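You operate a simulated robot arm through the tools that you are given. There is no shell and no other tool.

You run a simulated robot arm. Do the job below in one go: nothing can be reset, and whatever is moved stays where it is left.

TASK
Pour some honey over the oats and stir it in with the wooden spoon.
Fine: jar and spoon go back where they were; the other mixing bowls stay as they are. Set down upright: honey jar.

The check looks at the end state, three seconds after you hand in, the way a careful person would. Anything else that was tipped, shoved, dropped, spilled or broken makes it a failure.

THE ROBOT
A 7-joint arm with a two-finger parallel gripper, fixed in place. Base frame: the origin is on the floor under the middle of its stand, x ahead of it, y to its left, z up. Lengths are in m, angles in rad, forces in N, time in s.
With the tool pointing down near the work surface it reaches from about 0.1 to 0.7 m from the base axis. Its first joint turns from -2.897 to 2.897 rad. Payload 3.91 kg.
Tool frame: the origin (TCP) lies between the finger pads and is the grasp point; the fingertips stand 0.03 m ahead of it; z points along the fingers, y is the line along which they close. The gripper opens to 0.11 m. The fingers are 0.02 m wide and 0.01 m thick; the gripper's body (0.048 by 0.112 m) begins 0.055 m behind the TCP.
Orientation is told as [roll, pitch, yaw] about the base's x, y, z axes, in that order, counted from this pose: with the fingers straight down and closing along the base's y, the tool's x points along the base's -x, its y along +y and its z along -z.

THE INTERFACE
- The arm moves only by the tool nudge_tool. Its arguments are lists of equal length, an entry for each row: "dp": the shift along the base's x, y, z in cm, a list of three; "rot": the turn, a rotation vector about the base's x, y, z in rad, a list of three; "grip": the finger opening in cm, from 0 to 11. In form: {"dp": [[x, y, z], ...], "rot": [[ax, ay, az], ...], "grip": [grip, ...]}. A call has 1 to 20 rows; each row is the pose to reach, as a shift and turn from the pose commanded when the call began. Rows are played at 5 a second. More than 0.05 m and 0.15 rad between two rows, or a gripper value outside its range, and nothing of the call is played. A pose out of reach is approached as far as the arm can. The call stops where the force on the tool passes 40 N (or 10 N more than at its start, if that is more) or the arm is blocked; 0.2 s more then pass. Each finger travels about 0.153 m/s and halts on what it meets, pressing with about 24 N; the grip force reading is that of the motor and also rises with nothing between the fingers. The clock runs only during rows and for 0.2 s after the last one: add rows that repeat a pose to give the fingers time. It gives the time, the measured TCP pose, the force on the tool (base axes), the opening and the grip force at its end, in the units of the frame above (readings bear some noise), with the torque about the TCP (base axes, N m) and any sound that the robot's microphone picked up, and new pictures: "show" is both (left out), scene, wrist or none.
- Cameras (640 x 400 px; columns grow to the right, rows downward): "scene" is fixed at [0.0507, 0.65, 1.4889]; the picture's right is [-0.85, -0.52, 0.00], its down [-0.17, 0.27, -0.95] and it looks along [0.50, -0.81, -0.32] (base axes); focal length 342 px, centre (320, 200). "wrist" rides on the gripper at [0.077, 0.007, -0.114] in the tool frame; the picture's right is [-0.09, 1.00, 0.00], its down [-0.80, -0.07, -0.59] and it looks along [-0.59, -0.05, 0.80] (tool axes); focal length 270 px, centre (320, 200).
- move_column(by): slides the trunk up (or, below 0, down) by that many m; the arm rides with it, the base frame stays. It gives what a move gives, with no picture.
- pixel_to_xyz(camera, pixels): for up to 12 pixels [column, row] of the newest picture of that camera ("zoom" is the newest enlarged one), the place [x, y, z] in the base frame of the surface seen there, good to about 0.003 m. It takes no simulated time.
- inspect(camera, box): a new picture of the part [left, top, right, bottom] of that camera's present view, enlarged. It takes no simulated time.
- hand_in(): hands the job in; it is judged then, once.

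Unless the task says otherwise, let go and move clear before handing in.

The tools are called after "Call:" by a JSON object that holds its "name" and its "arguments". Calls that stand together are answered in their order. nudge_tool: Moves the arm, as the interface text tells. Its arguments: {"type":"object","properties":{"dp":{"type":"array","items":{"type":"array","items":{"type":"number"}}},"rot":{"type":"array","items":{"type":"array","items":{"type":"number"}}},"grip":{"type":"array","items":{"type":"number"}},"show":{"type":"string","enum":["both","scene","wrist","none"]}},"required":["dp","rot","grip"]} The other tools are called the same way: move_column (by) moves the trunk up or down; pixel_to_xyz (camera, pixels) gives the place of the surface under pixels of a picture; inspect (camera, box) takes an enlarged picture of a part of a camera's view; hand_in () hands the job in.

At the start:

```text
t: 0.0
tool_pos: [0.2948, -0.3865, 1.2745]
ee_rot: [0.002, 0.001, 0.001]
ft_force: [0.2, -0.2, -0.1]
moment: [0.02, 0.02, 0.0]
width: 0.1103
grip_force: 0.1
trunk travel left (down, up): [-0.55, 0.06]
```

scene: 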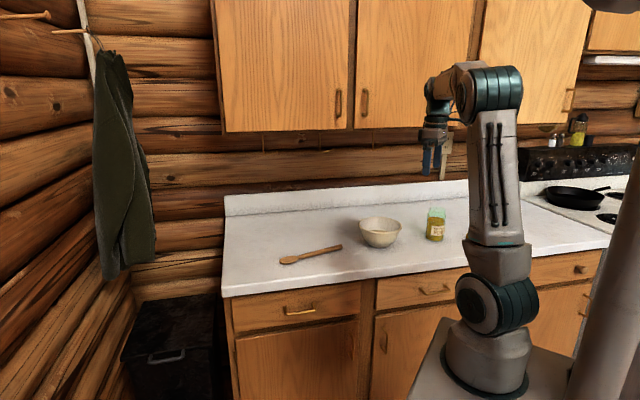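
wrist: 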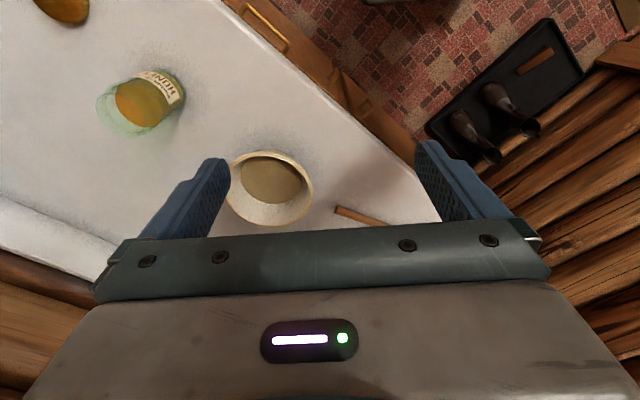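

The scene shows a bowl near (380,232), the honey jar near (435,225), and the spoon from (285,260) to (340,247). I'll zoom in on the counter before moving.

Call:
{"name": "inspect", "arguments": {"camera": "scene", "box": [260, 180, 480, 300]}}

Call:
{"name": "inspect", "arguments": {"camera": "wrist", "box": [60, 40, 440, 260]}}

Call:
{"name": "pixel_to_xyz", "arguments": {"camera": "scene", "pixels": [[380, 232], [362, 224], [400, 224], [380, 217], [380, 246], [435, 212], [435, 239], [435, 225], [288, 260], [340, 247], [312, 254], [330, 270]]}}

```text
2.91 times, centred on (370, 240) of scene
```

zoom: 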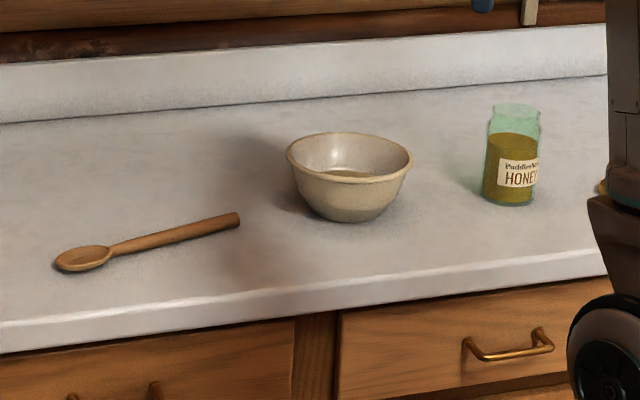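

```text
1.68 times, centred on (250, 150) of wrist
```

zoom: 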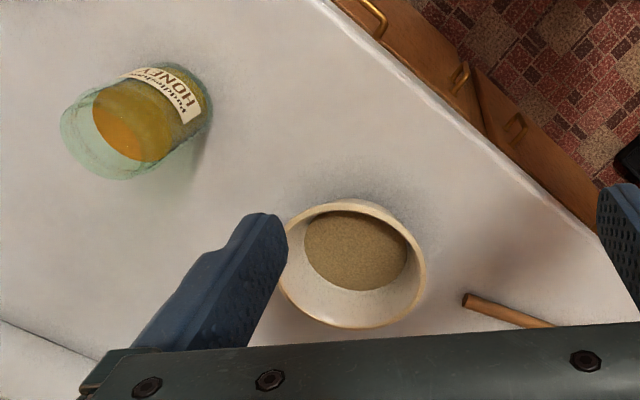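

```text
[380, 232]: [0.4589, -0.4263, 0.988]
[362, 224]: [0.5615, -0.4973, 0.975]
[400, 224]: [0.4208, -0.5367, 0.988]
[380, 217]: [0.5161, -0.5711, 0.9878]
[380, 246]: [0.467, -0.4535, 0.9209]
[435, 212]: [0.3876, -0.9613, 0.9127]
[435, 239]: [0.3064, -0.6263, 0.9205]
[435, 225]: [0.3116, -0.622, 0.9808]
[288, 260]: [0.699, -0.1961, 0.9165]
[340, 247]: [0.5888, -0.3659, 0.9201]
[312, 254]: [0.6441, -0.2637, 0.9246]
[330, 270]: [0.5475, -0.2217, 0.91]
```

The middle bowl holds a grainy tan fill, and there's an orange object at the wrist picture's corner near (62,8). I need to know whether that is another bowl, so I'll query its position and zoom in on both places.

Call:
{"name": "pixel_to_xyz", "arguments": {"camera": "wrist", "pixels": [[62, 8], [268, 180], [233, 185], [312, 190], [265, 155], [270, 222], [140, 110], [120, 105], [170, 85], [345, 212], [390, 8], [130, 130]]}}

Call:
{"name": "inspect", "arguments": {"camera": "wrist", "box": [0, 0, 160, 100]}}

Call:
{"name": "inspect", "arguments": {"camera": "scene", "box": [420, 120, 640, 260]}}

```text
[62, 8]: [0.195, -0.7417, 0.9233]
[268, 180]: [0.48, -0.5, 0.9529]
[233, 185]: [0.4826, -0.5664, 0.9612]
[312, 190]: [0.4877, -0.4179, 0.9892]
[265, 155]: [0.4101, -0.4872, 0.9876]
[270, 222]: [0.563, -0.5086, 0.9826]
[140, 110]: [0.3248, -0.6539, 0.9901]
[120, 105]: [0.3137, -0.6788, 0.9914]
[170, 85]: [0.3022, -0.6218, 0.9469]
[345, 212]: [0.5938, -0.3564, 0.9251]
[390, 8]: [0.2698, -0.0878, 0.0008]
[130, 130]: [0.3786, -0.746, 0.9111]
```

```text
4.00 times, centred on (80, 50) of wrist
```

zoom: 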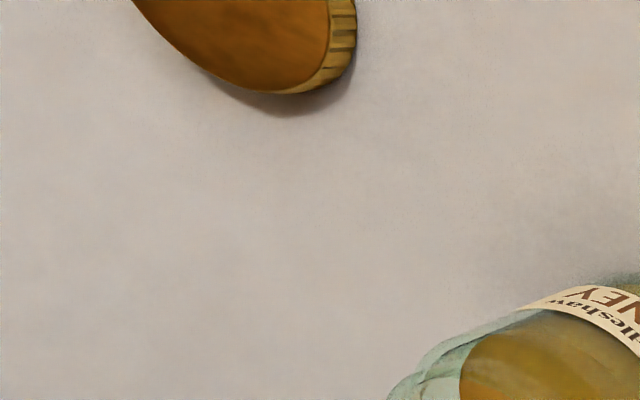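

```text
2.86 times, centred on (530, 190) of scene
```

zoom: 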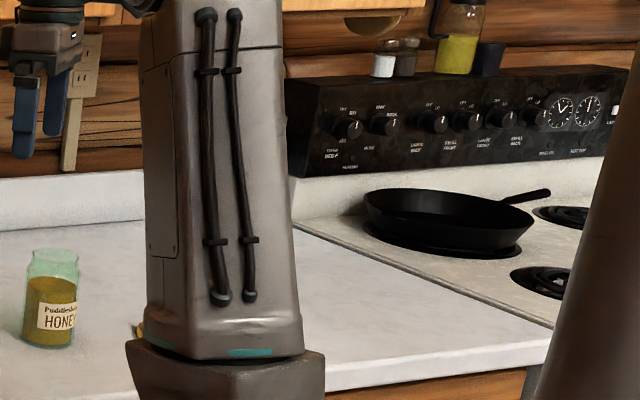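

The orange object at (62,8) is the honey jar's lid, lying at about (0.19, -0.74). The jar is therefore open, and the only bowl (centre about (0.486, -0.495), rim z 0.988) holds the oats. I'll test how far the wrist can yaw in free air.

Call:
{"name": "nudge_tool", "arguments": {"dp": [[0, 0, 0], [0, 0, 0], [0, 0, 0], [0, 0, 0], [0, 0, 0], [0, 0, 0], [0, 0, 0], [0, 0, 0], [0, 0, 0], [0, 0, 0], [0, 0, 0], [0, 0, 0]], "rot": [[0, 0, 0.13], [0, 0, 0.26], [0, 0, 0.39], [0, 0, 0.52], [0, 0, 0.65], [0, 0, 0.78], [0, 0, 0.91], [0, 0, 1.04], [0, 0, 1.17], [0, 0, 1.3], [0, 0, 1.43], [0, 0, 1.57]], "grip": [11, 11, 11, 11, 11, 11, 11, 11, 11, 11, 11, 11]}}

```text
t: 2.6
tool_pos: [0.294, -0.3887, 1.2742]
ee_rot: [0.001, 0.0, 1.573]
ft_force: [0.8, -0.2, 0.6]
moment: [-0.02, 0.02, 0.0]
width: 0.1101
grip_force: 0.1
trunk travel left (down, up): [-0.55, 0.06]
```

scene: 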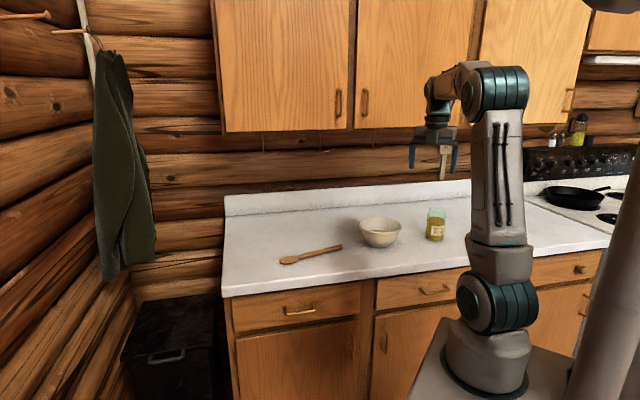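
wrist: 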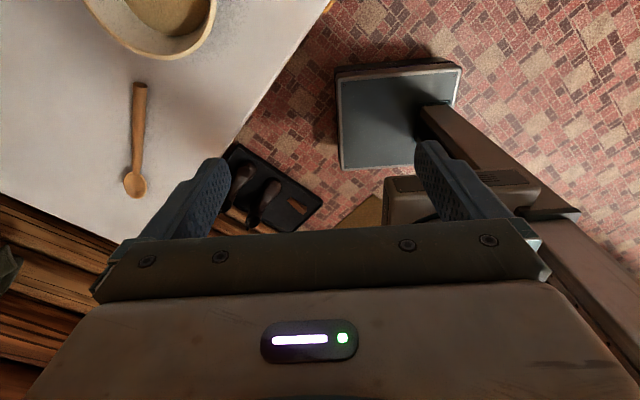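

Yaw of +1.573 was reached cleanly, and the spoon is now fully visible from (140,85) to (134,190) in the wrist picture. I'll measure the spoon and bowl from this view.

Call:
{"name": "pixel_to_xyz", "arguments": {"camera": "wrist", "pixels": [[140, 84], [138, 110], [137, 140], [136, 165], [134, 182], [135, 197], [125, 186], [146, 186], [133, 85], [147, 86], [160, 15], [110, 200]]}}

Call:
{"name": "inspect", "arguments": {"camera": "wrist", "box": [60, 60, 220, 220]}}

Call:
{"name": "inspect", "arguments": {"camera": "scene", "box": [410, 195, 470, 250]}}

```text
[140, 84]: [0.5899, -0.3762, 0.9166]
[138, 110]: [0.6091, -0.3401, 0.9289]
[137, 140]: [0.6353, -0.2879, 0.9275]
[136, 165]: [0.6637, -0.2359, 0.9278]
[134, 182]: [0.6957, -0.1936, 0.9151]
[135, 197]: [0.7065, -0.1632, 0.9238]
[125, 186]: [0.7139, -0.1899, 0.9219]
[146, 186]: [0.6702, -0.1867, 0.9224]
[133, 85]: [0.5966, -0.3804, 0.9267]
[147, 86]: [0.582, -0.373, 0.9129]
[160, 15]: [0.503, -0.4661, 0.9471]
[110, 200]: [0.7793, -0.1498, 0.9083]
```

```text
2.50 times, centred on (140, 140) of wrist
```

zoom: 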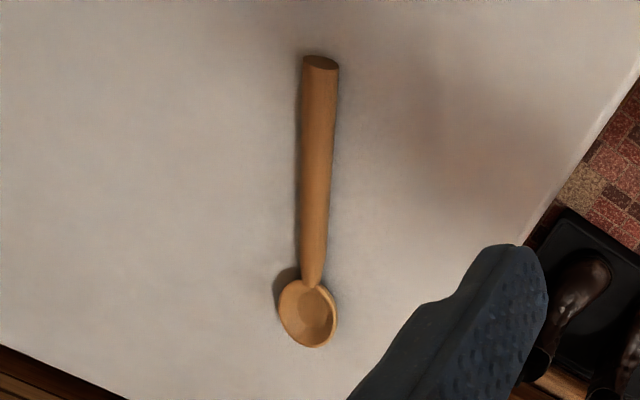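

```text
7.27 times, centred on (440, 222) of scene
```

zoom: 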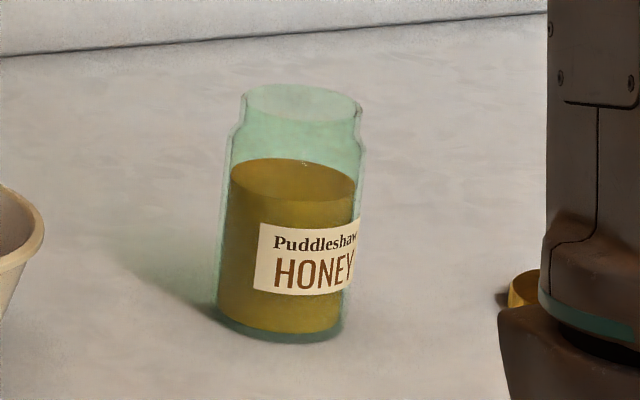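

The jar looks about 0.077 m wide and roughly 0.125 m tall, with honey up to about z 0.99. I'll measure its outline on the zoomed picture.

Call:
{"name": "pixel_to_xyz", "arguments": {"camera": "zoom", "pixels": [[293, 180], [235, 190], [352, 180], [290, 160], [290, 205], [285, 325], [240, 250], [345, 250], [300, 100], [300, 118], [248, 95], [523, 285]]}}

Call:
{"name": "pixel_to_xyz", "arguments": {"camera": "scene", "pixels": [[225, 297], [350, 282], [465, 267], [228, 215], [400, 190], [590, 215], [466, 235], [440, 150], [230, 130], [460, 120], [320, 230], [525, 200]]}}

```text
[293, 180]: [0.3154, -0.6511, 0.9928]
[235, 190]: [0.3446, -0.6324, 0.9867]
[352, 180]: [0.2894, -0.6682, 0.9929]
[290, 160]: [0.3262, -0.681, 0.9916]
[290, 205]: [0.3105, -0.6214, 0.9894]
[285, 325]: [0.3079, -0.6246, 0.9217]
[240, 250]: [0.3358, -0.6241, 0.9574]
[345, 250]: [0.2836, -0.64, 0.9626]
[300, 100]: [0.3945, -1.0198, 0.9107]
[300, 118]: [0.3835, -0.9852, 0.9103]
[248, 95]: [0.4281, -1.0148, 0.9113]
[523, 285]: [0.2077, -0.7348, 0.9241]
```

```text
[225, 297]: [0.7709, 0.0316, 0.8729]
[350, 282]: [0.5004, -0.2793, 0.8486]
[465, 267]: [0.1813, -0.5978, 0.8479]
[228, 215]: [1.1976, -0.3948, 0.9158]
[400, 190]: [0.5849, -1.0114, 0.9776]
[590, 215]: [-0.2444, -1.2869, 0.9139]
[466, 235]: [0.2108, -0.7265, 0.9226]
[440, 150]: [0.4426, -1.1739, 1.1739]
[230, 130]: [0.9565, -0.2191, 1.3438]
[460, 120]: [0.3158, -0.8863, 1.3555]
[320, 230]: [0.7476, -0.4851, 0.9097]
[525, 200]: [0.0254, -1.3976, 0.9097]
```

The counter's front edge runs diagonally and the cabinet bottoms are at z of about 1.35 and 0.84 m out, so there's headroom. I'll check the arm's own heights to judge where the trunk should go.

Call:
{"name": "pixel_to_xyz", "arguments": {"camera": "scene", "pixels": [[490, 300], [490, 350], [500, 240], [500, 150], [500, 90], [440, 90], [435, 130], [600, 200], [490, 390], [540, 385]]}}

```text
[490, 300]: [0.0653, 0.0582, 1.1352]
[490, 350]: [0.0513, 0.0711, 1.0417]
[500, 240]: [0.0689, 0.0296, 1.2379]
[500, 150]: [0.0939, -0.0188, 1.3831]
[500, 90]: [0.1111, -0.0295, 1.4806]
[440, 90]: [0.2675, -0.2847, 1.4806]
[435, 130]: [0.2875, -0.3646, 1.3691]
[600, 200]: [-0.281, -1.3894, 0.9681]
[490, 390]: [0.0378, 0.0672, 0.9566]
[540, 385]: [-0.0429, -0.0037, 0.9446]
```

The arm base is at z of about 0.95 and the shoulder at about 1.14, so the current trunk height suits a side grasp. I'll yaw to point radially at the jar (yaw 2.02), still in free air.

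Call:
{"name": "nudge_tool", "arguments": {"dp": [[-1, -2, 0], [-2, -4, 0], [-3, -6, 0], [-4, -8, 0]], "rot": [[0, 0, 0.12], [0, 0, 0.24], [0, 0, 0.36], [0, 0, 0.45]], "grip": [11, 11, 11, 11], "show": "scene"}}

```text
t: 3.6
tool_pos: [0.2512, -0.4699, 1.2748]
ee_rot: [0.001, 0.0, 2.019]
ft_force: [-0.9, -0.5, 0.6]
moment: [-0.01, -0.03, -0.02]
width: 0.11
grip_force: 0.1
trunk travel left (down, up): [-0.55, 0.06]
```

scene: 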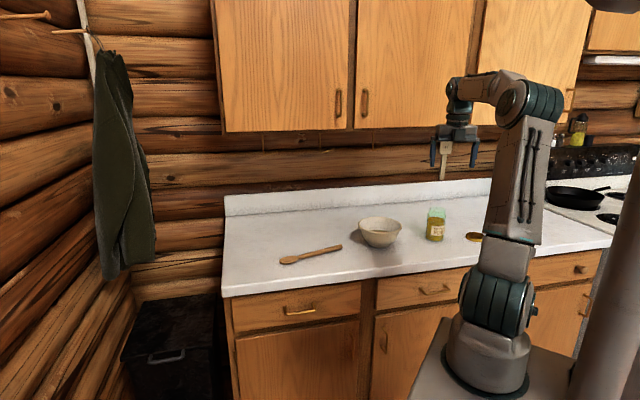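

Yaw of 2.019 was reached and the lid is visible at (474,237). Now I'll tilt the tool toward the jar with the camera side up, staying high and short of it.

Call:
{"name": "nudge_tool", "arguments": {"dp": [[0, -0.4, -1.0], [0, -0.8, -2.0], [0, -1.2, -3.0], [-0.2, -1.6, -4.0], [-0.4, -2.0, -5.0], [-0.5, -2.4, -6.0], [-0.6, -2.8, -7.0], [-0.7, -3.2, -8.0], [-0.8, -3.6, -9.0], [-0.8, -4.0, -10.0]], "rot": [[-0.1178, -0.0574, 0], [-0.2356, -0.1148, 0], [-0.3534, -0.1722, 0], [-0.4712, -0.2296, 0], [-0.589, -0.287, 0], [-0.7068, -0.3444, 0], [-0.8246, -0.4018, 0], [-0.9424, -0.4592, 0], [-1.0602, -0.5166, 0], [-1.178, -0.574, 0]], "grip": [11, 11, 11, 11, 11, 11, 11, 11, 11, 11]}}

```text
t: 5.8
tool_pos: [0.2504, -0.5082, 1.1719]
ee_rot: [-0.005, 1.31, 2.021]
ft_force: [1.0, 0.6, 0.7]
moment: [-0.01, 0.0, -0.08]
width: 0.11
grip_force: 0.1
trunk travel left (down, up): [-0.55, 0.06]
```

scene: 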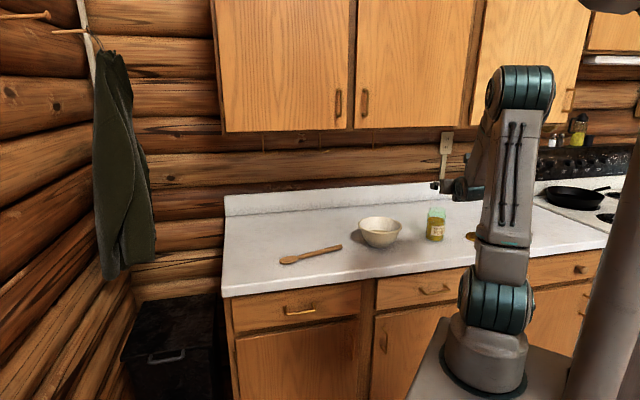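
wrist: 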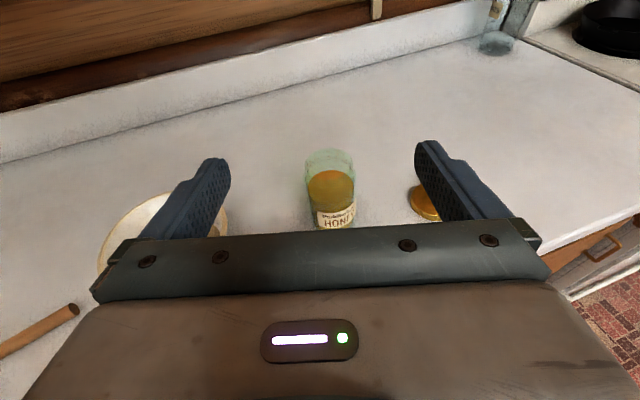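

The tilt worked: the jar is centred between the fingers at (330,190) in the wrist picture, with the bowl on the left and the lid on the right. Before grasping I'll rehearse the pouring roll toward the left in free air to check the wrist range.

Call:
{"name": "nudge_tool", "arguments": {"dp": [[0, 0, 0], [0, 0, 0], [0, 0, 0], [0, 0, 0], [0, 0, 0], [0, 0, 0], [0, 0, 0], [0, 0, 0], [0, 0, 0], [0, 0, 0], [0, 0, 0], [0, 0, 0], [0, 0, 0]], "rot": [[-0.0592, 0.1215, 0.0363], [-0.1184, 0.243, 0.0726], [-0.1776, 0.3645, 0.1089], [-0.2368, 0.486, 0.1452], [-0.296, 0.6075, 0.1815], [-0.3552, 0.729, 0.2178], [-0.4144, 0.8505, 0.2541], [-0.4736, 0.972, 0.2904], [-0.5328, 1.0935, 0.3267], [-0.592, 1.215, 0.363], [-0.6512, 1.3365, 0.3993], [-0.7104, 1.458, 0.4356], [-0.7614, 1.5624, 0.4662]], "grip": [11, 11, 11, 11, 11, 11, 11, 11, 11, 11, 11, 11, 11]}}

```text
t: 8.6
tool_pos: [0.2463, -0.5085, 1.1723]
ee_rot: [1.3, -0.217, -2.628]
ft_force: [-0.1, -0.6, 0.1]
moment: [0.02, 0.03, 0.03]
width: 0.1097
grip_force: 0.1
trunk travel left (down, up): [-0.55, 0.06]
```

scene: 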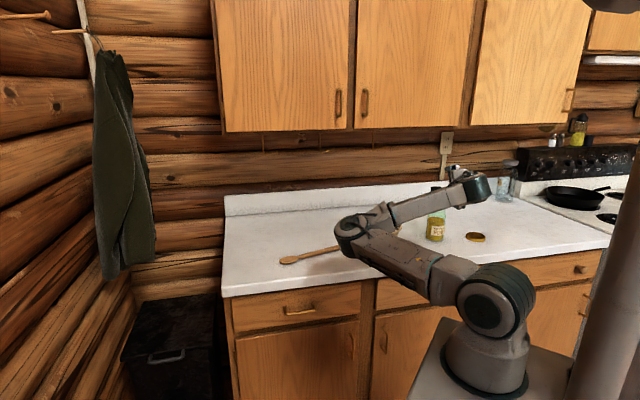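
wrist: 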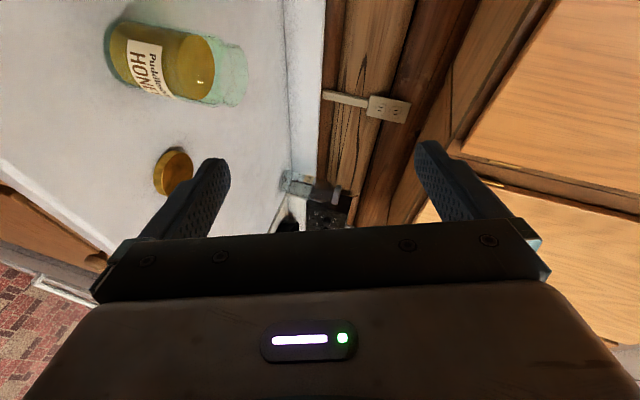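

The roll was reached, but the elbow swung down over the counter to about (360,232) in the scene picture, hiding the bowl. That's dangerous, so I'll measure how low the elbow is before backing out.

Call:
{"name": "pixel_to_xyz", "arguments": {"camera": "scene", "pixels": [[350, 235], [345, 245], [365, 225], [385, 225], [400, 260], [430, 275], [340, 225], [380, 262], [410, 210], [480, 300]]}}

Call:
{"name": "inspect", "arguments": {"camera": "scene", "box": [280, 160, 520, 310]}}

```text
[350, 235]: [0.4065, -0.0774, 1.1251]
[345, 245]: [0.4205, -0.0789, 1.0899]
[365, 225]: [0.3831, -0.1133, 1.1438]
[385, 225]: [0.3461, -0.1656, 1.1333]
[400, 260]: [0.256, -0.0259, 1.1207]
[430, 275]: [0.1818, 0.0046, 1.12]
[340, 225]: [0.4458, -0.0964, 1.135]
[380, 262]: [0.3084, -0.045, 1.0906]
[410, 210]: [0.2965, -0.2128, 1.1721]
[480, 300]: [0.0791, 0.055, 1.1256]
```

```text
2.67 times, centred on (400, 235) of scene
```

zoom: 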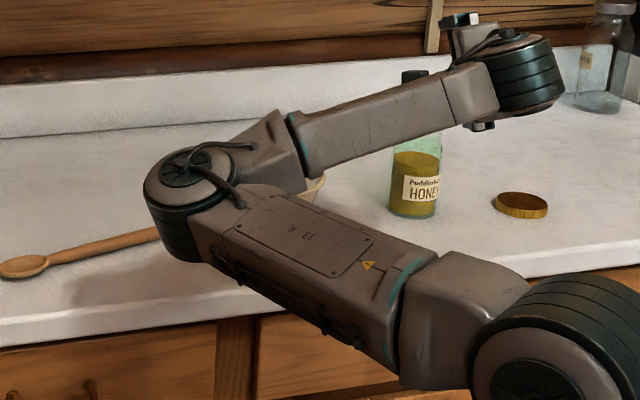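

The elbow stays above z of about 1.05 and in front of the bowl, so nothing was touched. I'll unwind that roll step by step and confirm that the arm returns.

Call:
{"name": "nudge_tool", "arguments": {"dp": [[0, 0, 0], [0, 0, 0], [0, 0, 0], [0, 0, 0], [0, 0, 0], [0, 0, 0], [0, 0, 0], [0, 0, 0], [0, 0, 0], [0, 0, 0], [0, 0, 0], [0, 0, 0], [0, 0, 0]], "rot": [[0.0592, -0.1215, -0.0363], [0.1184, -0.243, -0.0726], [0.1776, -0.3645, -0.1089], [0.2368, -0.486, -0.1452], [0.296, -0.6075, -0.1815], [0.3552, -0.729, -0.2178], [0.4144, -0.8505, -0.2541], [0.4736, -0.972, -0.2904], [0.5328, -1.0935, -0.3267], [0.592, -1.215, -0.363], [0.6512, -1.3365, -0.3993], [0.7104, -1.458, -0.4356], [0.7614, -1.5624, -0.4662]], "grip": [11, 11, 11, 11, 11, 11, 11, 11, 11, 11, 11, 11, 11]}}

```text
t: 11.4
tool_pos: [0.2452, -0.5077, 1.1734]
ee_rot: [-0.022, 1.311, 2.002]
ft_force: [0.5, -0.4, 0.2]
moment: [0.03, 0.0, -0.02]
width: 0.1102
grip_force: 0.0
trunk travel left (down, up): [-0.55, 0.06]
```

scene: 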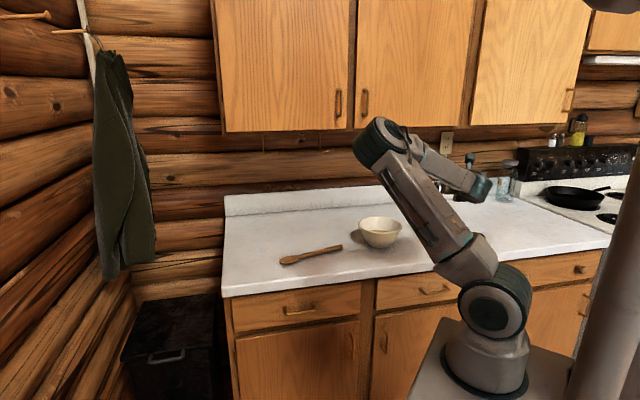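
wrist: 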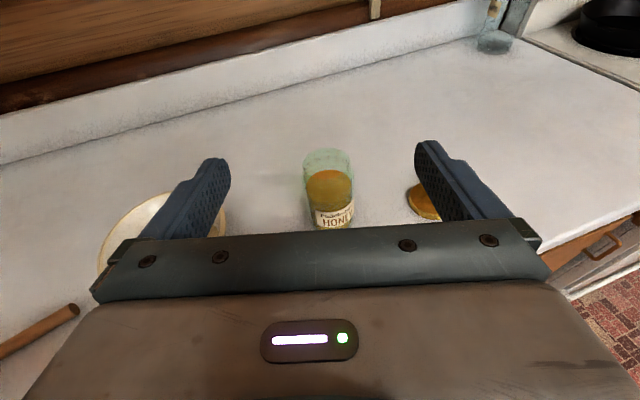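

The tool is back, with the bowl undisturbed at (380,232). I'll rehearse a roll the other way (jar top to the right), which should unwind the wrist instead of forcing the elbow.

Call:
{"name": "nudge_tool", "arguments": {"dp": [[0, 0, 0], [0, 0, 0], [0, 0, 0], [0, 0, 0], [0, 0, 0], [0, 0, 0], [0, 0, 0], [0, 0, 0], [0, 0, 0], [0, 0, 0], [0, 0, 0], [0, 0, 0]], "rot": [[0.0592, -0.1215, -0.0363], [0.1184, -0.243, -0.0726], [0.1776, -0.3645, -0.1089], [0.2368, -0.486, -0.1452], [0.296, -0.6075, -0.1815], [0.3552, -0.729, -0.2178], [0.4144, -0.8505, -0.2541], [0.4736, -0.972, -0.2904], [0.5328, -1.0935, -0.3267], [0.592, -1.215, -0.363], [0.6512, -1.3365, -0.3993], [0.7104, -1.458, -0.4356]], "grip": [11, 11, 11, 11, 11, 11, 11, 11, 11, 11, 11, 11]}}

```text
t: 14.0
tool_pos: [0.2448, -0.5072, 1.1741]
ee_rot: [-1.308, -0.11, 0.424]
ft_force: [0.3, 0.3, 0.2]
moment: [-0.02, -0.01, -0.03]
width: 0.11
grip_force: 0.1
trunk travel left (down, up): [-0.55, 0.06]
```

scene: 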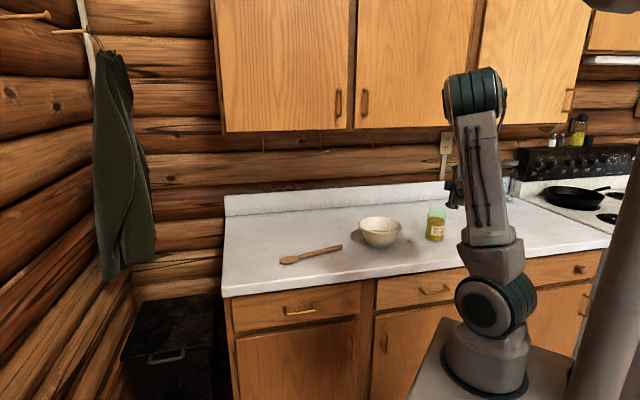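
wrist: 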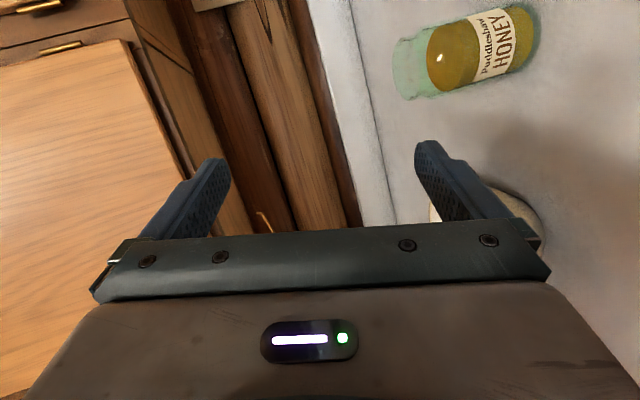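

The right-hand roll works with the elbow staying up, so I'll pour that way with the jar on the left of the bowl. Now I'll unwind back to the grasp attitude.

Call:
{"name": "nudge_tool", "arguments": {"dp": [[0, 0, 0], [0, 0, 0], [0, 0, 0], [0, 0, 0], [0, 0, 0], [0, 0, 0], [0, 0, 0], [0, 0, 0], [0, 0, 0], [0, 0, 0], [0, 0, 0], [0, 0, 0]], "rot": [[-0.0592, 0.1215, 0.0363], [-0.1184, 0.243, 0.0726], [-0.1776, 0.3645, 0.1089], [-0.2368, 0.486, 0.1452], [-0.296, 0.6075, 0.1815], [-0.3552, 0.729, 0.2178], [-0.4144, 0.8505, 0.2541], [-0.4736, 0.972, 0.2904], [-0.5328, 1.0935, 0.3267], [-0.592, 1.215, 0.363], [-0.6512, 1.3365, 0.3993], [-0.7104, 1.458, 0.4356]], "grip": [11, 11, 11, 11, 11, 11, 11, 11, 11, 11, 11, 11]}}

```text
t: 16.6
tool_pos: [0.2459, -0.5071, 1.1733]
ee_rot: [-0.005, 1.31, 2.021]
ft_force: [0.8, -0.2, -0.8]
moment: [0.05, -0.01, -0.01]
width: 0.1098
grip_force: 0.1
trunk travel left (down, up): [-0.55, 0.06]
```

scene: 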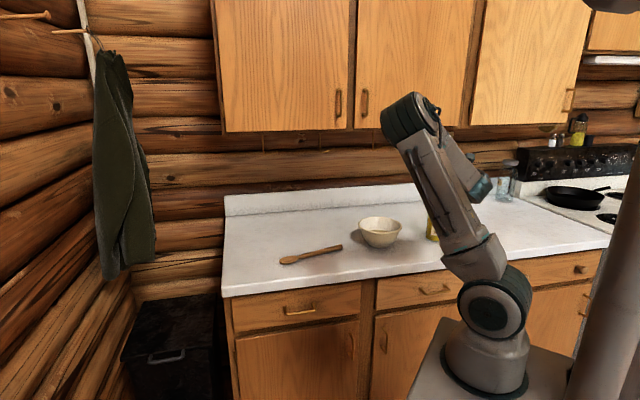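
wrist: 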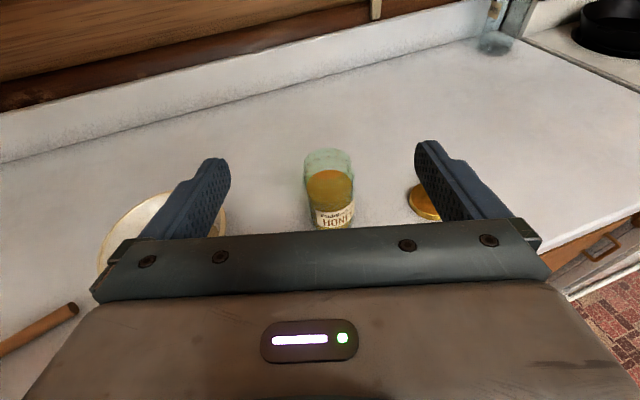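

The tool is back at the grasp attitude. I'll measure the jar again from this viewpoint before descending.

Call:
{"name": "inspect", "arguments": {"camera": "wrist", "box": [270, 130, 400, 240]}}

Call:
{"name": "pixel_to_xyz", "arguments": {"camera": "wrist", "pixels": [[330, 185], [308, 187], [352, 184], [330, 172], [331, 200], [325, 218], [345, 214], [312, 205], [423, 205], [413, 198]]}}

```text
3.64 times, centred on (335, 185) of wrist
```

zoom: 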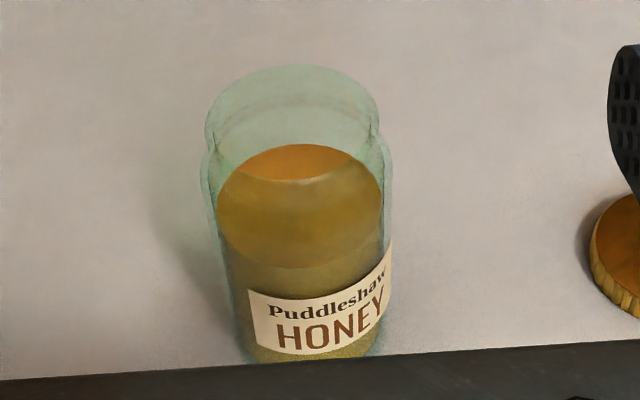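

```text
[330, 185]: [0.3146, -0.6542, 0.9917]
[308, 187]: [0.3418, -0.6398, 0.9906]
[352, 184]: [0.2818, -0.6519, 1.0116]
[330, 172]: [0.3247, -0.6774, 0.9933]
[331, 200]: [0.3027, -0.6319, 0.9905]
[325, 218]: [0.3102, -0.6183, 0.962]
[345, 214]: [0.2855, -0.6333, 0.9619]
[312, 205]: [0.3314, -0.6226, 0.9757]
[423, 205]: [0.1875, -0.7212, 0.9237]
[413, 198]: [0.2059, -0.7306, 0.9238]
```

The jar axis fits at about (0.316, -0.6545) with radius 0.037, and the tool line is within about 2 mm of it. I'll lower to grasp height (z 0.972), still 16 cm short of the jar.

Call:
{"name": "nudge_tool", "arguments": {"dp": [[0, 0, -3], [0, 0, -6], [0, 0, -9], [0, 0, -12], [0, 0, -15], [0, 0, -18], [0, 0, -20.2], [0, 0, -20.2]], "rot": [[0, 0, 0], [0, 0, 0], [0, 0, 0], [0, 0, 0], [0, 0, 0], [0, 0, 0], [0, 0, 0], [0, 0, 0]], "grip": [11, 11, 11, 11, 11, 11, 11, 11]}}

```text
t: 18.4
tool_pos: [0.2441, -0.5089, 0.9703]
ee_rot: [-0.018, 1.312, 2.01]
ft_force: [-0.7, 0.7, 0.4]
moment: [0.04, -0.01, -0.01]
width: 0.1099
grip_force: 0.0
trunk travel left (down, up): [-0.55, 0.06]
```

scene: 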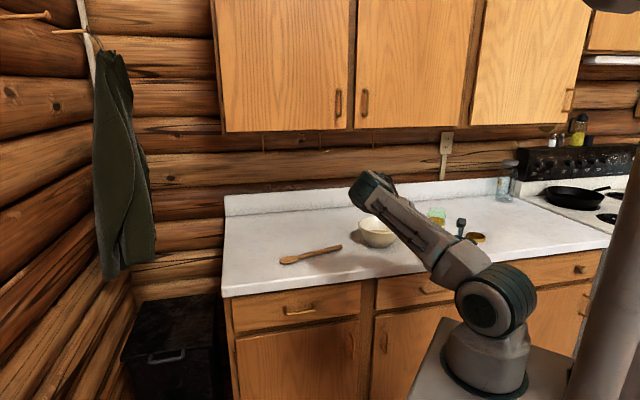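
wrist: 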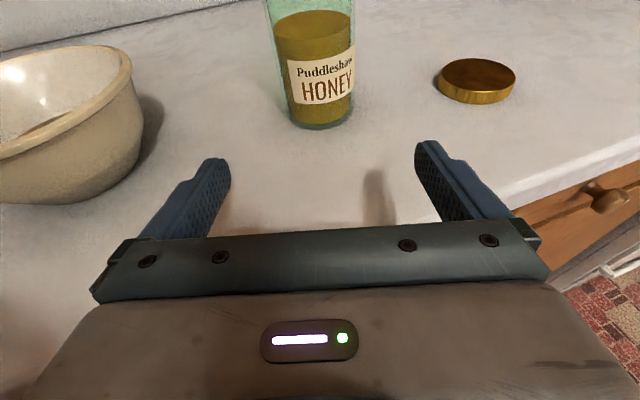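

Grasp height was reached, and the jar is between the fingers at (315,65) with the lid clear on the right. I'll advance most of the way and look again.

Call:
{"name": "nudge_tool", "arguments": {"dp": [[0.9, -1.9, 0], [1.8, -3.8, 0], [2.7, -5.7, 0], [3.6, -7.6, 0], [4.5, -9.5, 0], [4.5, -9.5, 0]], "rot": [[0, 0, 0], [0, 0, 0], [0, 0, 0], [0, 0, 0], [0, 0, 0], [0, 0, 0]], "grip": [11, 11, 11, 11, 11, 11]}}

```text
t: 19.8
tool_pos: [0.2924, -0.6019, 0.9723]
ee_rot: [-0.013, 1.31, 2.01]
ft_force: [-1.1, 0.9, -0.2]
moment: [-0.01, 0.01, -0.03]
width: 0.1099
grip_force: 0.1
trunk travel left (down, up): [-0.55, 0.06]
```

scene: 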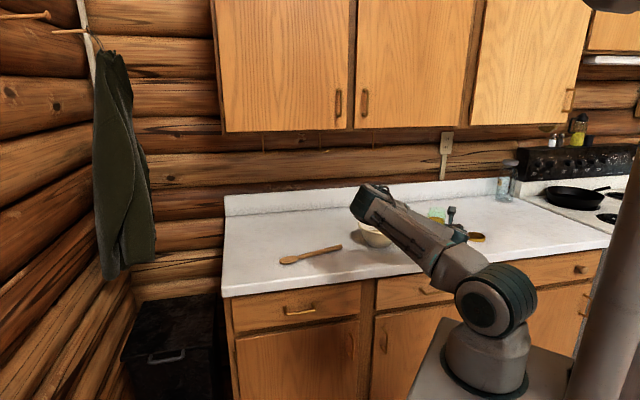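
wrist: 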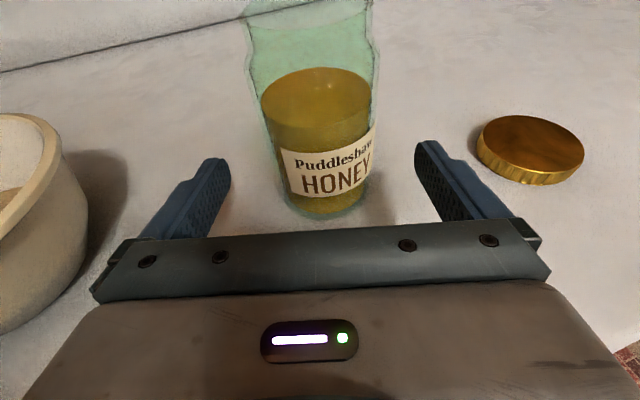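

The jar is well centred between the fingers. Before continuing, I'll check the elbow's height over the bowl at about (365,205) and the remaining distance.

Call:
{"name": "pixel_to_xyz", "arguments": {"camera": "scene", "pixels": [[365, 205], [375, 220], [390, 235], [358, 200], [420, 240], [430, 235]]}}

Call:
{"name": "pixel_to_xyz", "arguments": {"camera": "wrist", "pixels": [[330, 175], [296, 165], [372, 150], [320, 195], [268, 110], [318, 100]]}}

Call:
{"name": "inspect", "arguments": {"camera": "scene", "box": [320, 160, 520, 285]}}

```text
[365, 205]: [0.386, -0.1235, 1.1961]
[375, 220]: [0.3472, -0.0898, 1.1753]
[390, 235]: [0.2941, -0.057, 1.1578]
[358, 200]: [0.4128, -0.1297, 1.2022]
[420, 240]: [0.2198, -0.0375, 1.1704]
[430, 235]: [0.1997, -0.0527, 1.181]
```

```text
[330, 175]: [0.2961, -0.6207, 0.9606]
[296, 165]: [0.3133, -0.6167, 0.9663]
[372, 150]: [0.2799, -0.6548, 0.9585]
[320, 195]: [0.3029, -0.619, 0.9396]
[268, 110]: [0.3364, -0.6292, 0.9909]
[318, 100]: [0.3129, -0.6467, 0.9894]
```

```text
3.20 times, centred on (420, 222) of scene
```

zoom: 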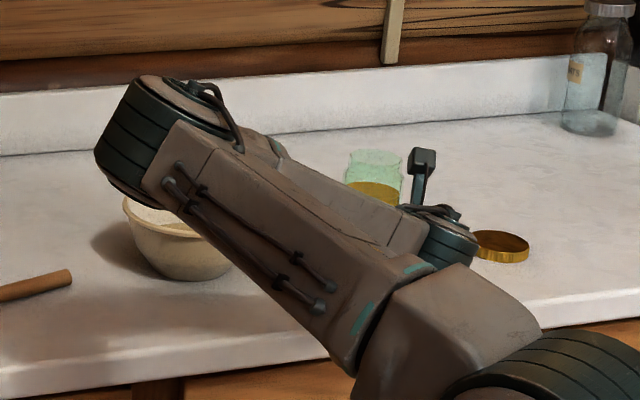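

The elbow is safe at z of about 1.2. The jar axis reads about (0.315, -0.6545), so I'll advance the last 5 cm along the tool line with the fingers open.

Call:
{"name": "nudge_tool", "arguments": {"dp": [[0.5, -1.1, 0], [1.0, -2.2, 0], [1.5, -3.3, 0], [2.0, -4.4, 0], [2.15, -4.7, 0], [2.15, -4.7, 0]], "rot": [[0, 0, 0], [0, 0, 0], [0, 0, 0], [0, 0, 0], [0, 0, 0], [0, 0, 0]], "grip": [11, 11, 11, 11, 11, 11]}}

```text
t: 21.2
tool_pos: [0.3134, -0.6499, 0.9731]
ee_rot: [-0.014, 1.311, 2.008]
ft_force: [-0.2, -0.6, 0.9]
moment: [0.04, 0.01, -0.03]
width: 0.11
grip_force: 0.1
trunk travel left (down, up): [-0.55, 0.06]
```

scene: 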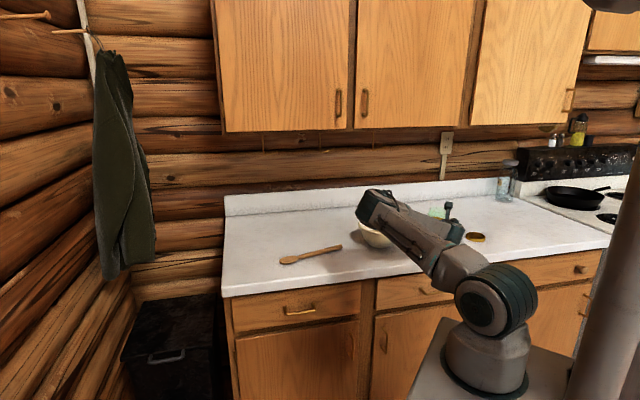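
wrist: 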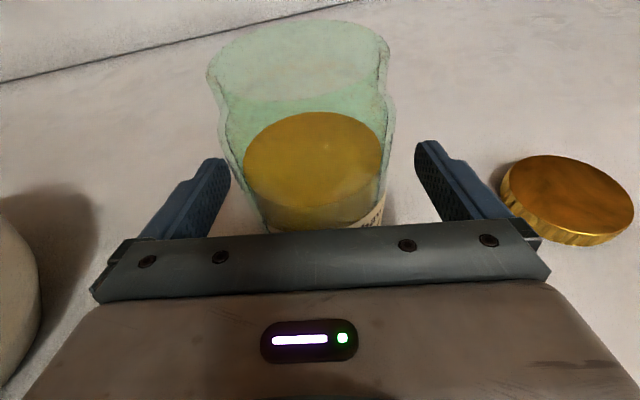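

The jar is fully between the fingers with no contact force. I'll close slowly to let it self-centre.

Call:
{"name": "nudge_tool", "arguments": {"dp": [[0, 0, 0], [0, 0, 0], [0, 0, 0], [0, 0, 0], [0, 0, 0], [0, 0, 0], [0, 0, 0], [0, 0, 0], [0, 0, 0], [0, 0, 0], [0, 0, 0], [0, 0, 0]], "rot": [[0, 0, 0], [0, 0, 0], [0, 0, 0], [0, 0, 0], [0, 0, 0], [0, 0, 0], [0, 0, 0], [0, 0, 0], [0, 0, 0], [0, 0, 0], [0, 0, 0], [0, 0, 0]], "grip": [10, 9.2, 8.6, 8.2, 8.0, 7.8, 7.6, 7.4, 7.2, 6.8, 6.0, 6.0]}}

```text
t: 23.8
tool_pos: [0.313, -0.649, 0.9727]
ee_rot: [-0.015, 1.312, 2.01]
ft_force: [2.0, 0.5, 0.9]
moment: [-0.01, 0.02, 0.03]
width: 0.0697
grip_force: 23.8
trunk travel left (down, up): [-0.55, 0.06]
```

scene: 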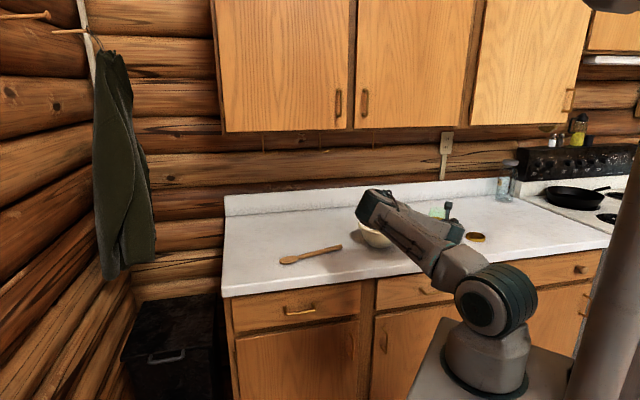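
wrist: 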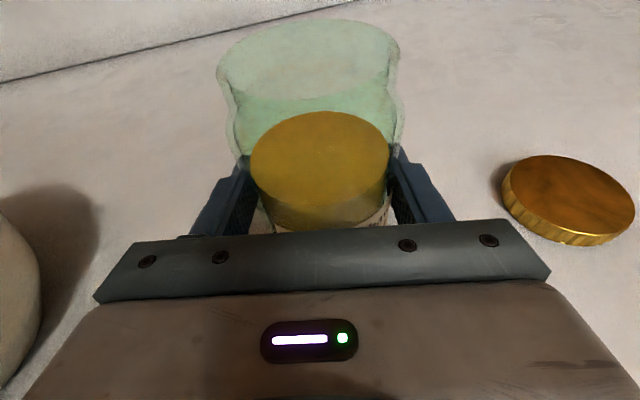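

The grip holds at 0.0697 m and 23.8 N, with the jar nudged only 2-3 mm. I'll lift slowly, straight up.

Call:
{"name": "nudge_tool", "arguments": {"dp": [[0, 0, 0.5], [0, 0, 1.5], [0, 0, 3], [0, 0, 5], [0, 0, 7], [0, 0, 9], [0, 0, 11], [0, 0, 13], [0, 0, 15], [0, 0, 15]], "rot": [[0, 0, 0], [0, 0, 0], [0, 0, 0], [0, 0, 0], [0, 0, 0], [0, 0, 0], [0, 0, 0], [0, 0, 0], [0, 0, 0], [0, 0, 0]], "grip": [6, 6, 6, 6, 6, 6, 6, 6, 6, 6]}}

```text
t: 26.0
tool_pos: [0.314, -0.6514, 1.1217]
ee_rot: [-0.013, 1.309, 2.011]
ft_force: [-0.2, 0.0, -6.1]
moment: [-0.01, 0.05, 0.03]
width: 0.0699
grip_force: 23.9
trunk travel left (down, up): [-0.55, 0.06]
```

scene: 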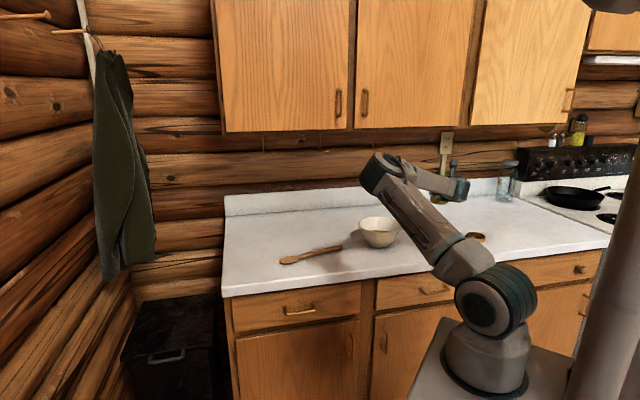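
wrist: 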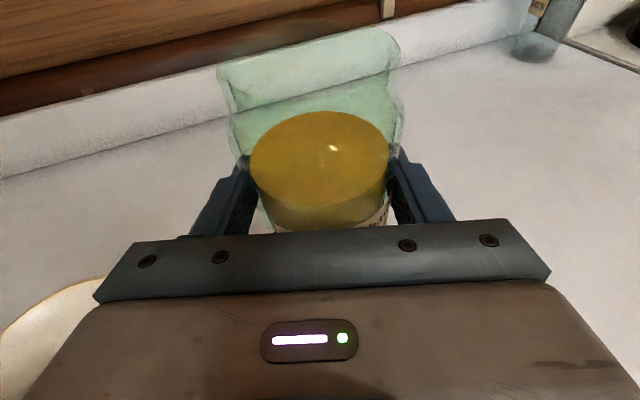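

The load reads 6.1 N (about 0.6 kg), the jar is upright, and it clears the bowl rim by 7 cm. I'll carry it slowly over to the left side of the bowl, yawing to stay radial.

Call:
{"name": "nudge_tool", "arguments": {"dp": [[1, 0.9, 0], [2.4, 2.3, 0], [4, 3.8, 0], [5.6, 5.3, 0], [7.2, 6.8, 0], [8.8, 8.3, 0], [10.4, 9.8, 0], [12, 11.3, 0], [13.6, 12.9, 0], [15.2, 14.4, 0], [16.8, 15.9, 0], [18.4, 17.4, 0], [20, 18.9, 0], [21.2, 20.1, 0], [21.85, 20.7, 0], [21.85, 20.7, 0]], "rot": [[0, 0, 0.02], [0, 0, 0.04], [0, 0, 0.06], [0, 0, 0.085], [0, 0, 0.11], [0, 0, 0.135], [0, 0, 0.16], [0, 0, 0.185], [0, 0, 0.21], [0, 0, 0.235], [0, 0, 0.26], [0, 0, 0.28], [0, 0, 0.3], [0, 0, 0.315], [0, 0, 0.3256], [0, 0, 0.3256]], "grip": [6, 6, 6, 6, 6, 6, 6, 6, 6, 6, 6, 6, 6, 6, 6, 6]}}

```text
t: 29.4
tool_pos: [0.5309, -0.4441, 1.1218]
ee_rot: [-0.015, 1.308, 2.334]
ft_force: [0.0, 1.2, -5.7]
moment: [0.03, 0.04, 0.02]
width: 0.0697
grip_force: 24.2
trunk travel left (down, up): [-0.55, 0.06]
```

scene: 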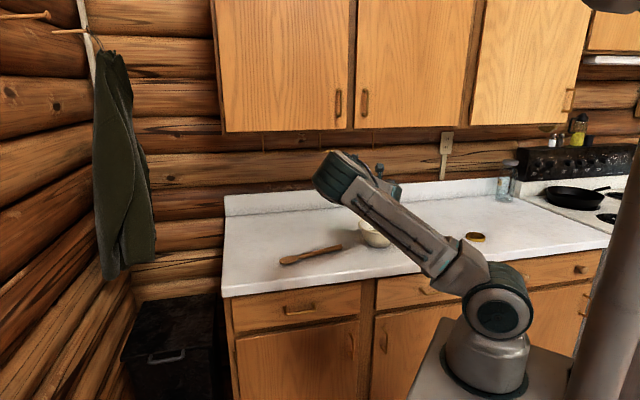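
wrist: 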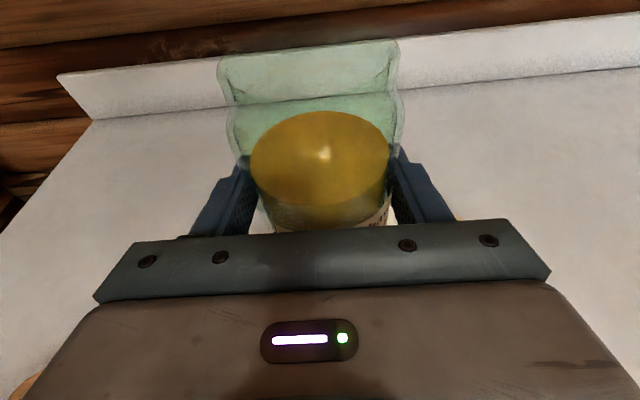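

The jar is in place left of the bowl at (0.531, -0.444) and upright. I'll lower by 4 cm and start tilting right to about 40 degrees, which is below the expected pouring angle.

Call:
{"name": "nudge_tool", "arguments": {"dp": [[0, 0, -0.6], [0, 0, -1.2], [0, 0, -1.8], [0, 0, -2.4], [0, 0, -3.0], [0, 0, -3.6], [0, 0, -4.2], [0, 0, -4.2]], "rot": [[0.07, -0.0714, 0], [0.14, -0.1428, 0], [0.21, -0.2142, 0], [0.28, -0.2856, 0], [0.35, -0.357, 0], [0.42, -0.4284, 0], [0.49, -0.4998, 0], [0.49, -0.4998, 0]], "grip": [6, 6, 6, 6, 6, 6, 6, 6]}}

```text
t: 31.2
tool_pos: [0.5322, -0.4422, 1.0802]
ee_rot: [-1.279, 0.828, 1.167]
ft_force: [0.5, -0.1, -5.3]
moment: [-0.02, 0.03, -0.03]
width: 0.0696
grip_force: 24.2
trunk travel left (down, up): [-0.55, 0.06]
```

scene: 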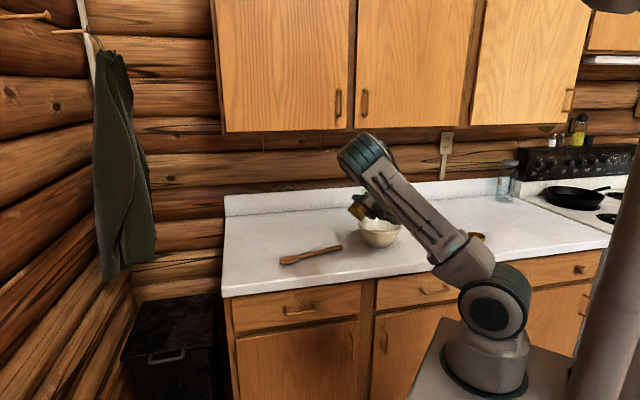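
wrist: 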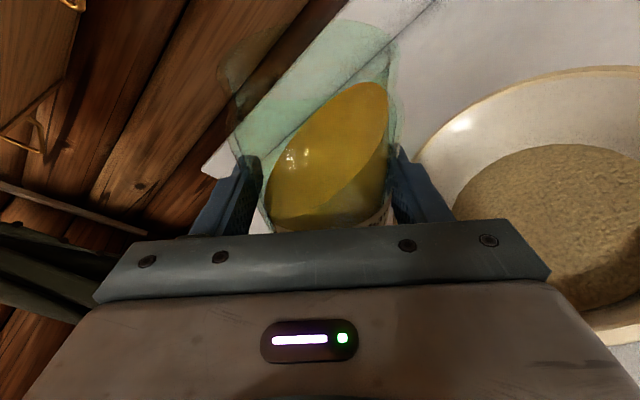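

The honey surface tilts like a liquid inside the jar, still behind the lip, and the oats are visible to the right at (560,220). I'll verify the bowl's position relative to the lip before tilting further.

Call:
{"name": "pixel_to_xyz", "arguments": {"camera": "wrist", "pixels": [[417, 150], [470, 105], [540, 78], [600, 68], [635, 68], [470, 200], [560, 200], [600, 160], [600, 340], [600, 300], [385, 90], [340, 180]]}}

Call:
{"name": "inspect", "arguments": {"camera": "scene", "box": [310, 160, 470, 270]}}

```text
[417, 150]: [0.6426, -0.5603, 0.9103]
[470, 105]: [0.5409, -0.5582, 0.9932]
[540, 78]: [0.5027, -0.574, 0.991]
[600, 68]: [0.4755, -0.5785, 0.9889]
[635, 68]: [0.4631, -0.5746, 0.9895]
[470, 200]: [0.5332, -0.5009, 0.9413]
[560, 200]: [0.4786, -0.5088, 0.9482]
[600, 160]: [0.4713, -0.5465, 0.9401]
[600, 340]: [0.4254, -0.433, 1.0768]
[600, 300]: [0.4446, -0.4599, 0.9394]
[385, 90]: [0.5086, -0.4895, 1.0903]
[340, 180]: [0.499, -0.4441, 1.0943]
```

```text
3.64 times, centred on (390, 215) of scene
```

zoom: 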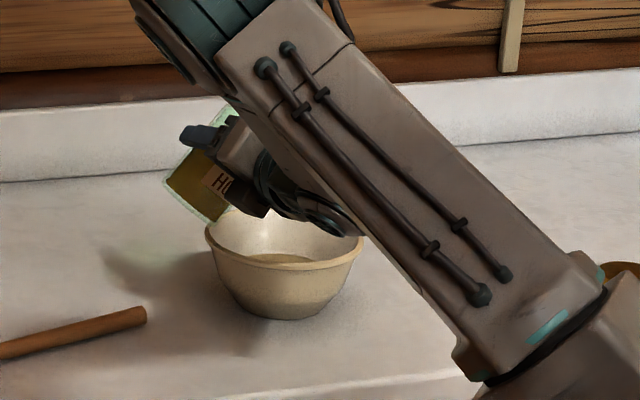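

The bowl centre refines to (0.486, -0.498) with radius 0.079, and the lip will sit right above it. I'll tilt on to about 57 degrees slowly and watch for flow.

Call:
{"name": "nudge_tool", "arguments": {"dp": [[0, 0, 0], [0, 0, 0], [0, 0, 0], [0, 0, 0], [0, 0, 0]], "rot": [[0.042, -0.0428, 0], [0.084, -0.0857, 0], [0.126, -0.1285, 0], [0.168, -0.1714, 0], [0.21, -0.2142, 0]], "grip": [6, 6, 6, 6, 6]}}

```text
t: 32.4
tool_pos: [0.5312, -0.4425, 1.0803]
ee_rot: [-1.41, 0.544, 1.083]
ft_force: [0.3, -0.4, -6.5]
moment: [0.02, 0.05, -0.02]
width: 0.0696
grip_force: 23.9
trunk travel left (down, up): [-0.55, 0.06]
```

scene: 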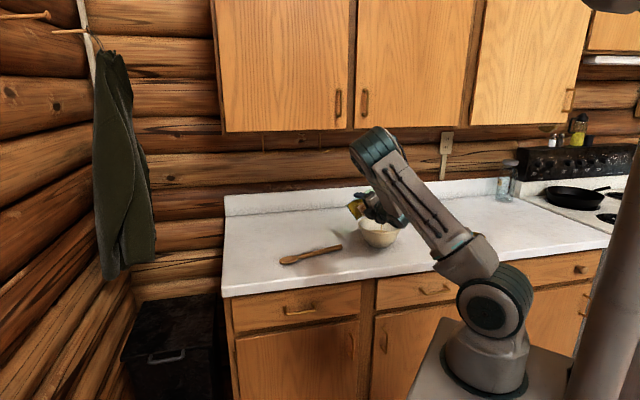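
wrist: 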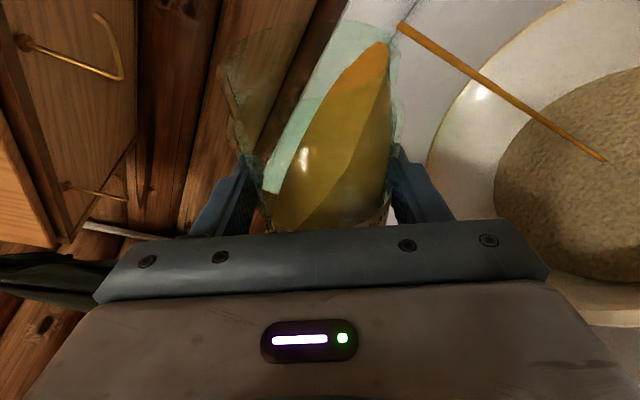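

Honey is now streaming from the lip at (400,27) down to the oats at (605,160). I'll check that the landing point is well inside the bowl.

Call:
{"name": "pixel_to_xyz", "arguments": {"camera": "wrist", "pixels": [[604, 160], [612, 165], [560, 135], [500, 95], [405, 28], [540, 170], [620, 200], [500, 160]]}}

Call:
{"name": "inspect", "arguments": {"camera": "scene", "box": [330, 170, 430, 260]}}

```text
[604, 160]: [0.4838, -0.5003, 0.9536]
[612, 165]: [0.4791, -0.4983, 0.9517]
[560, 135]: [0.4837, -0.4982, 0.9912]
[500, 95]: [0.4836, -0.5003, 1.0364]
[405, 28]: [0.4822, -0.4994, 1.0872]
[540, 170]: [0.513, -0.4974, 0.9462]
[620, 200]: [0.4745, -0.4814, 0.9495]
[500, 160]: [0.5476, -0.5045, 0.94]
```

```text
4.44 times, centred on (380, 215) of scene
```

zoom: 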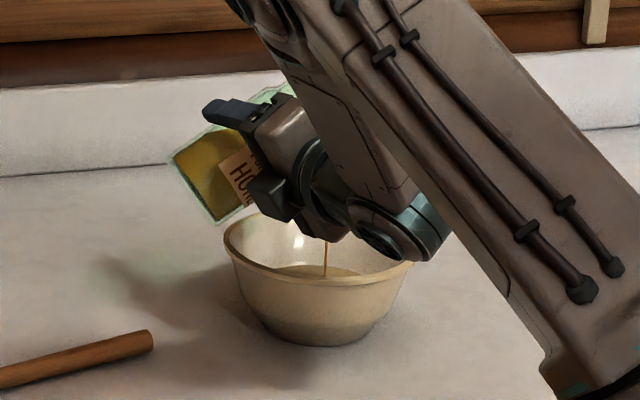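

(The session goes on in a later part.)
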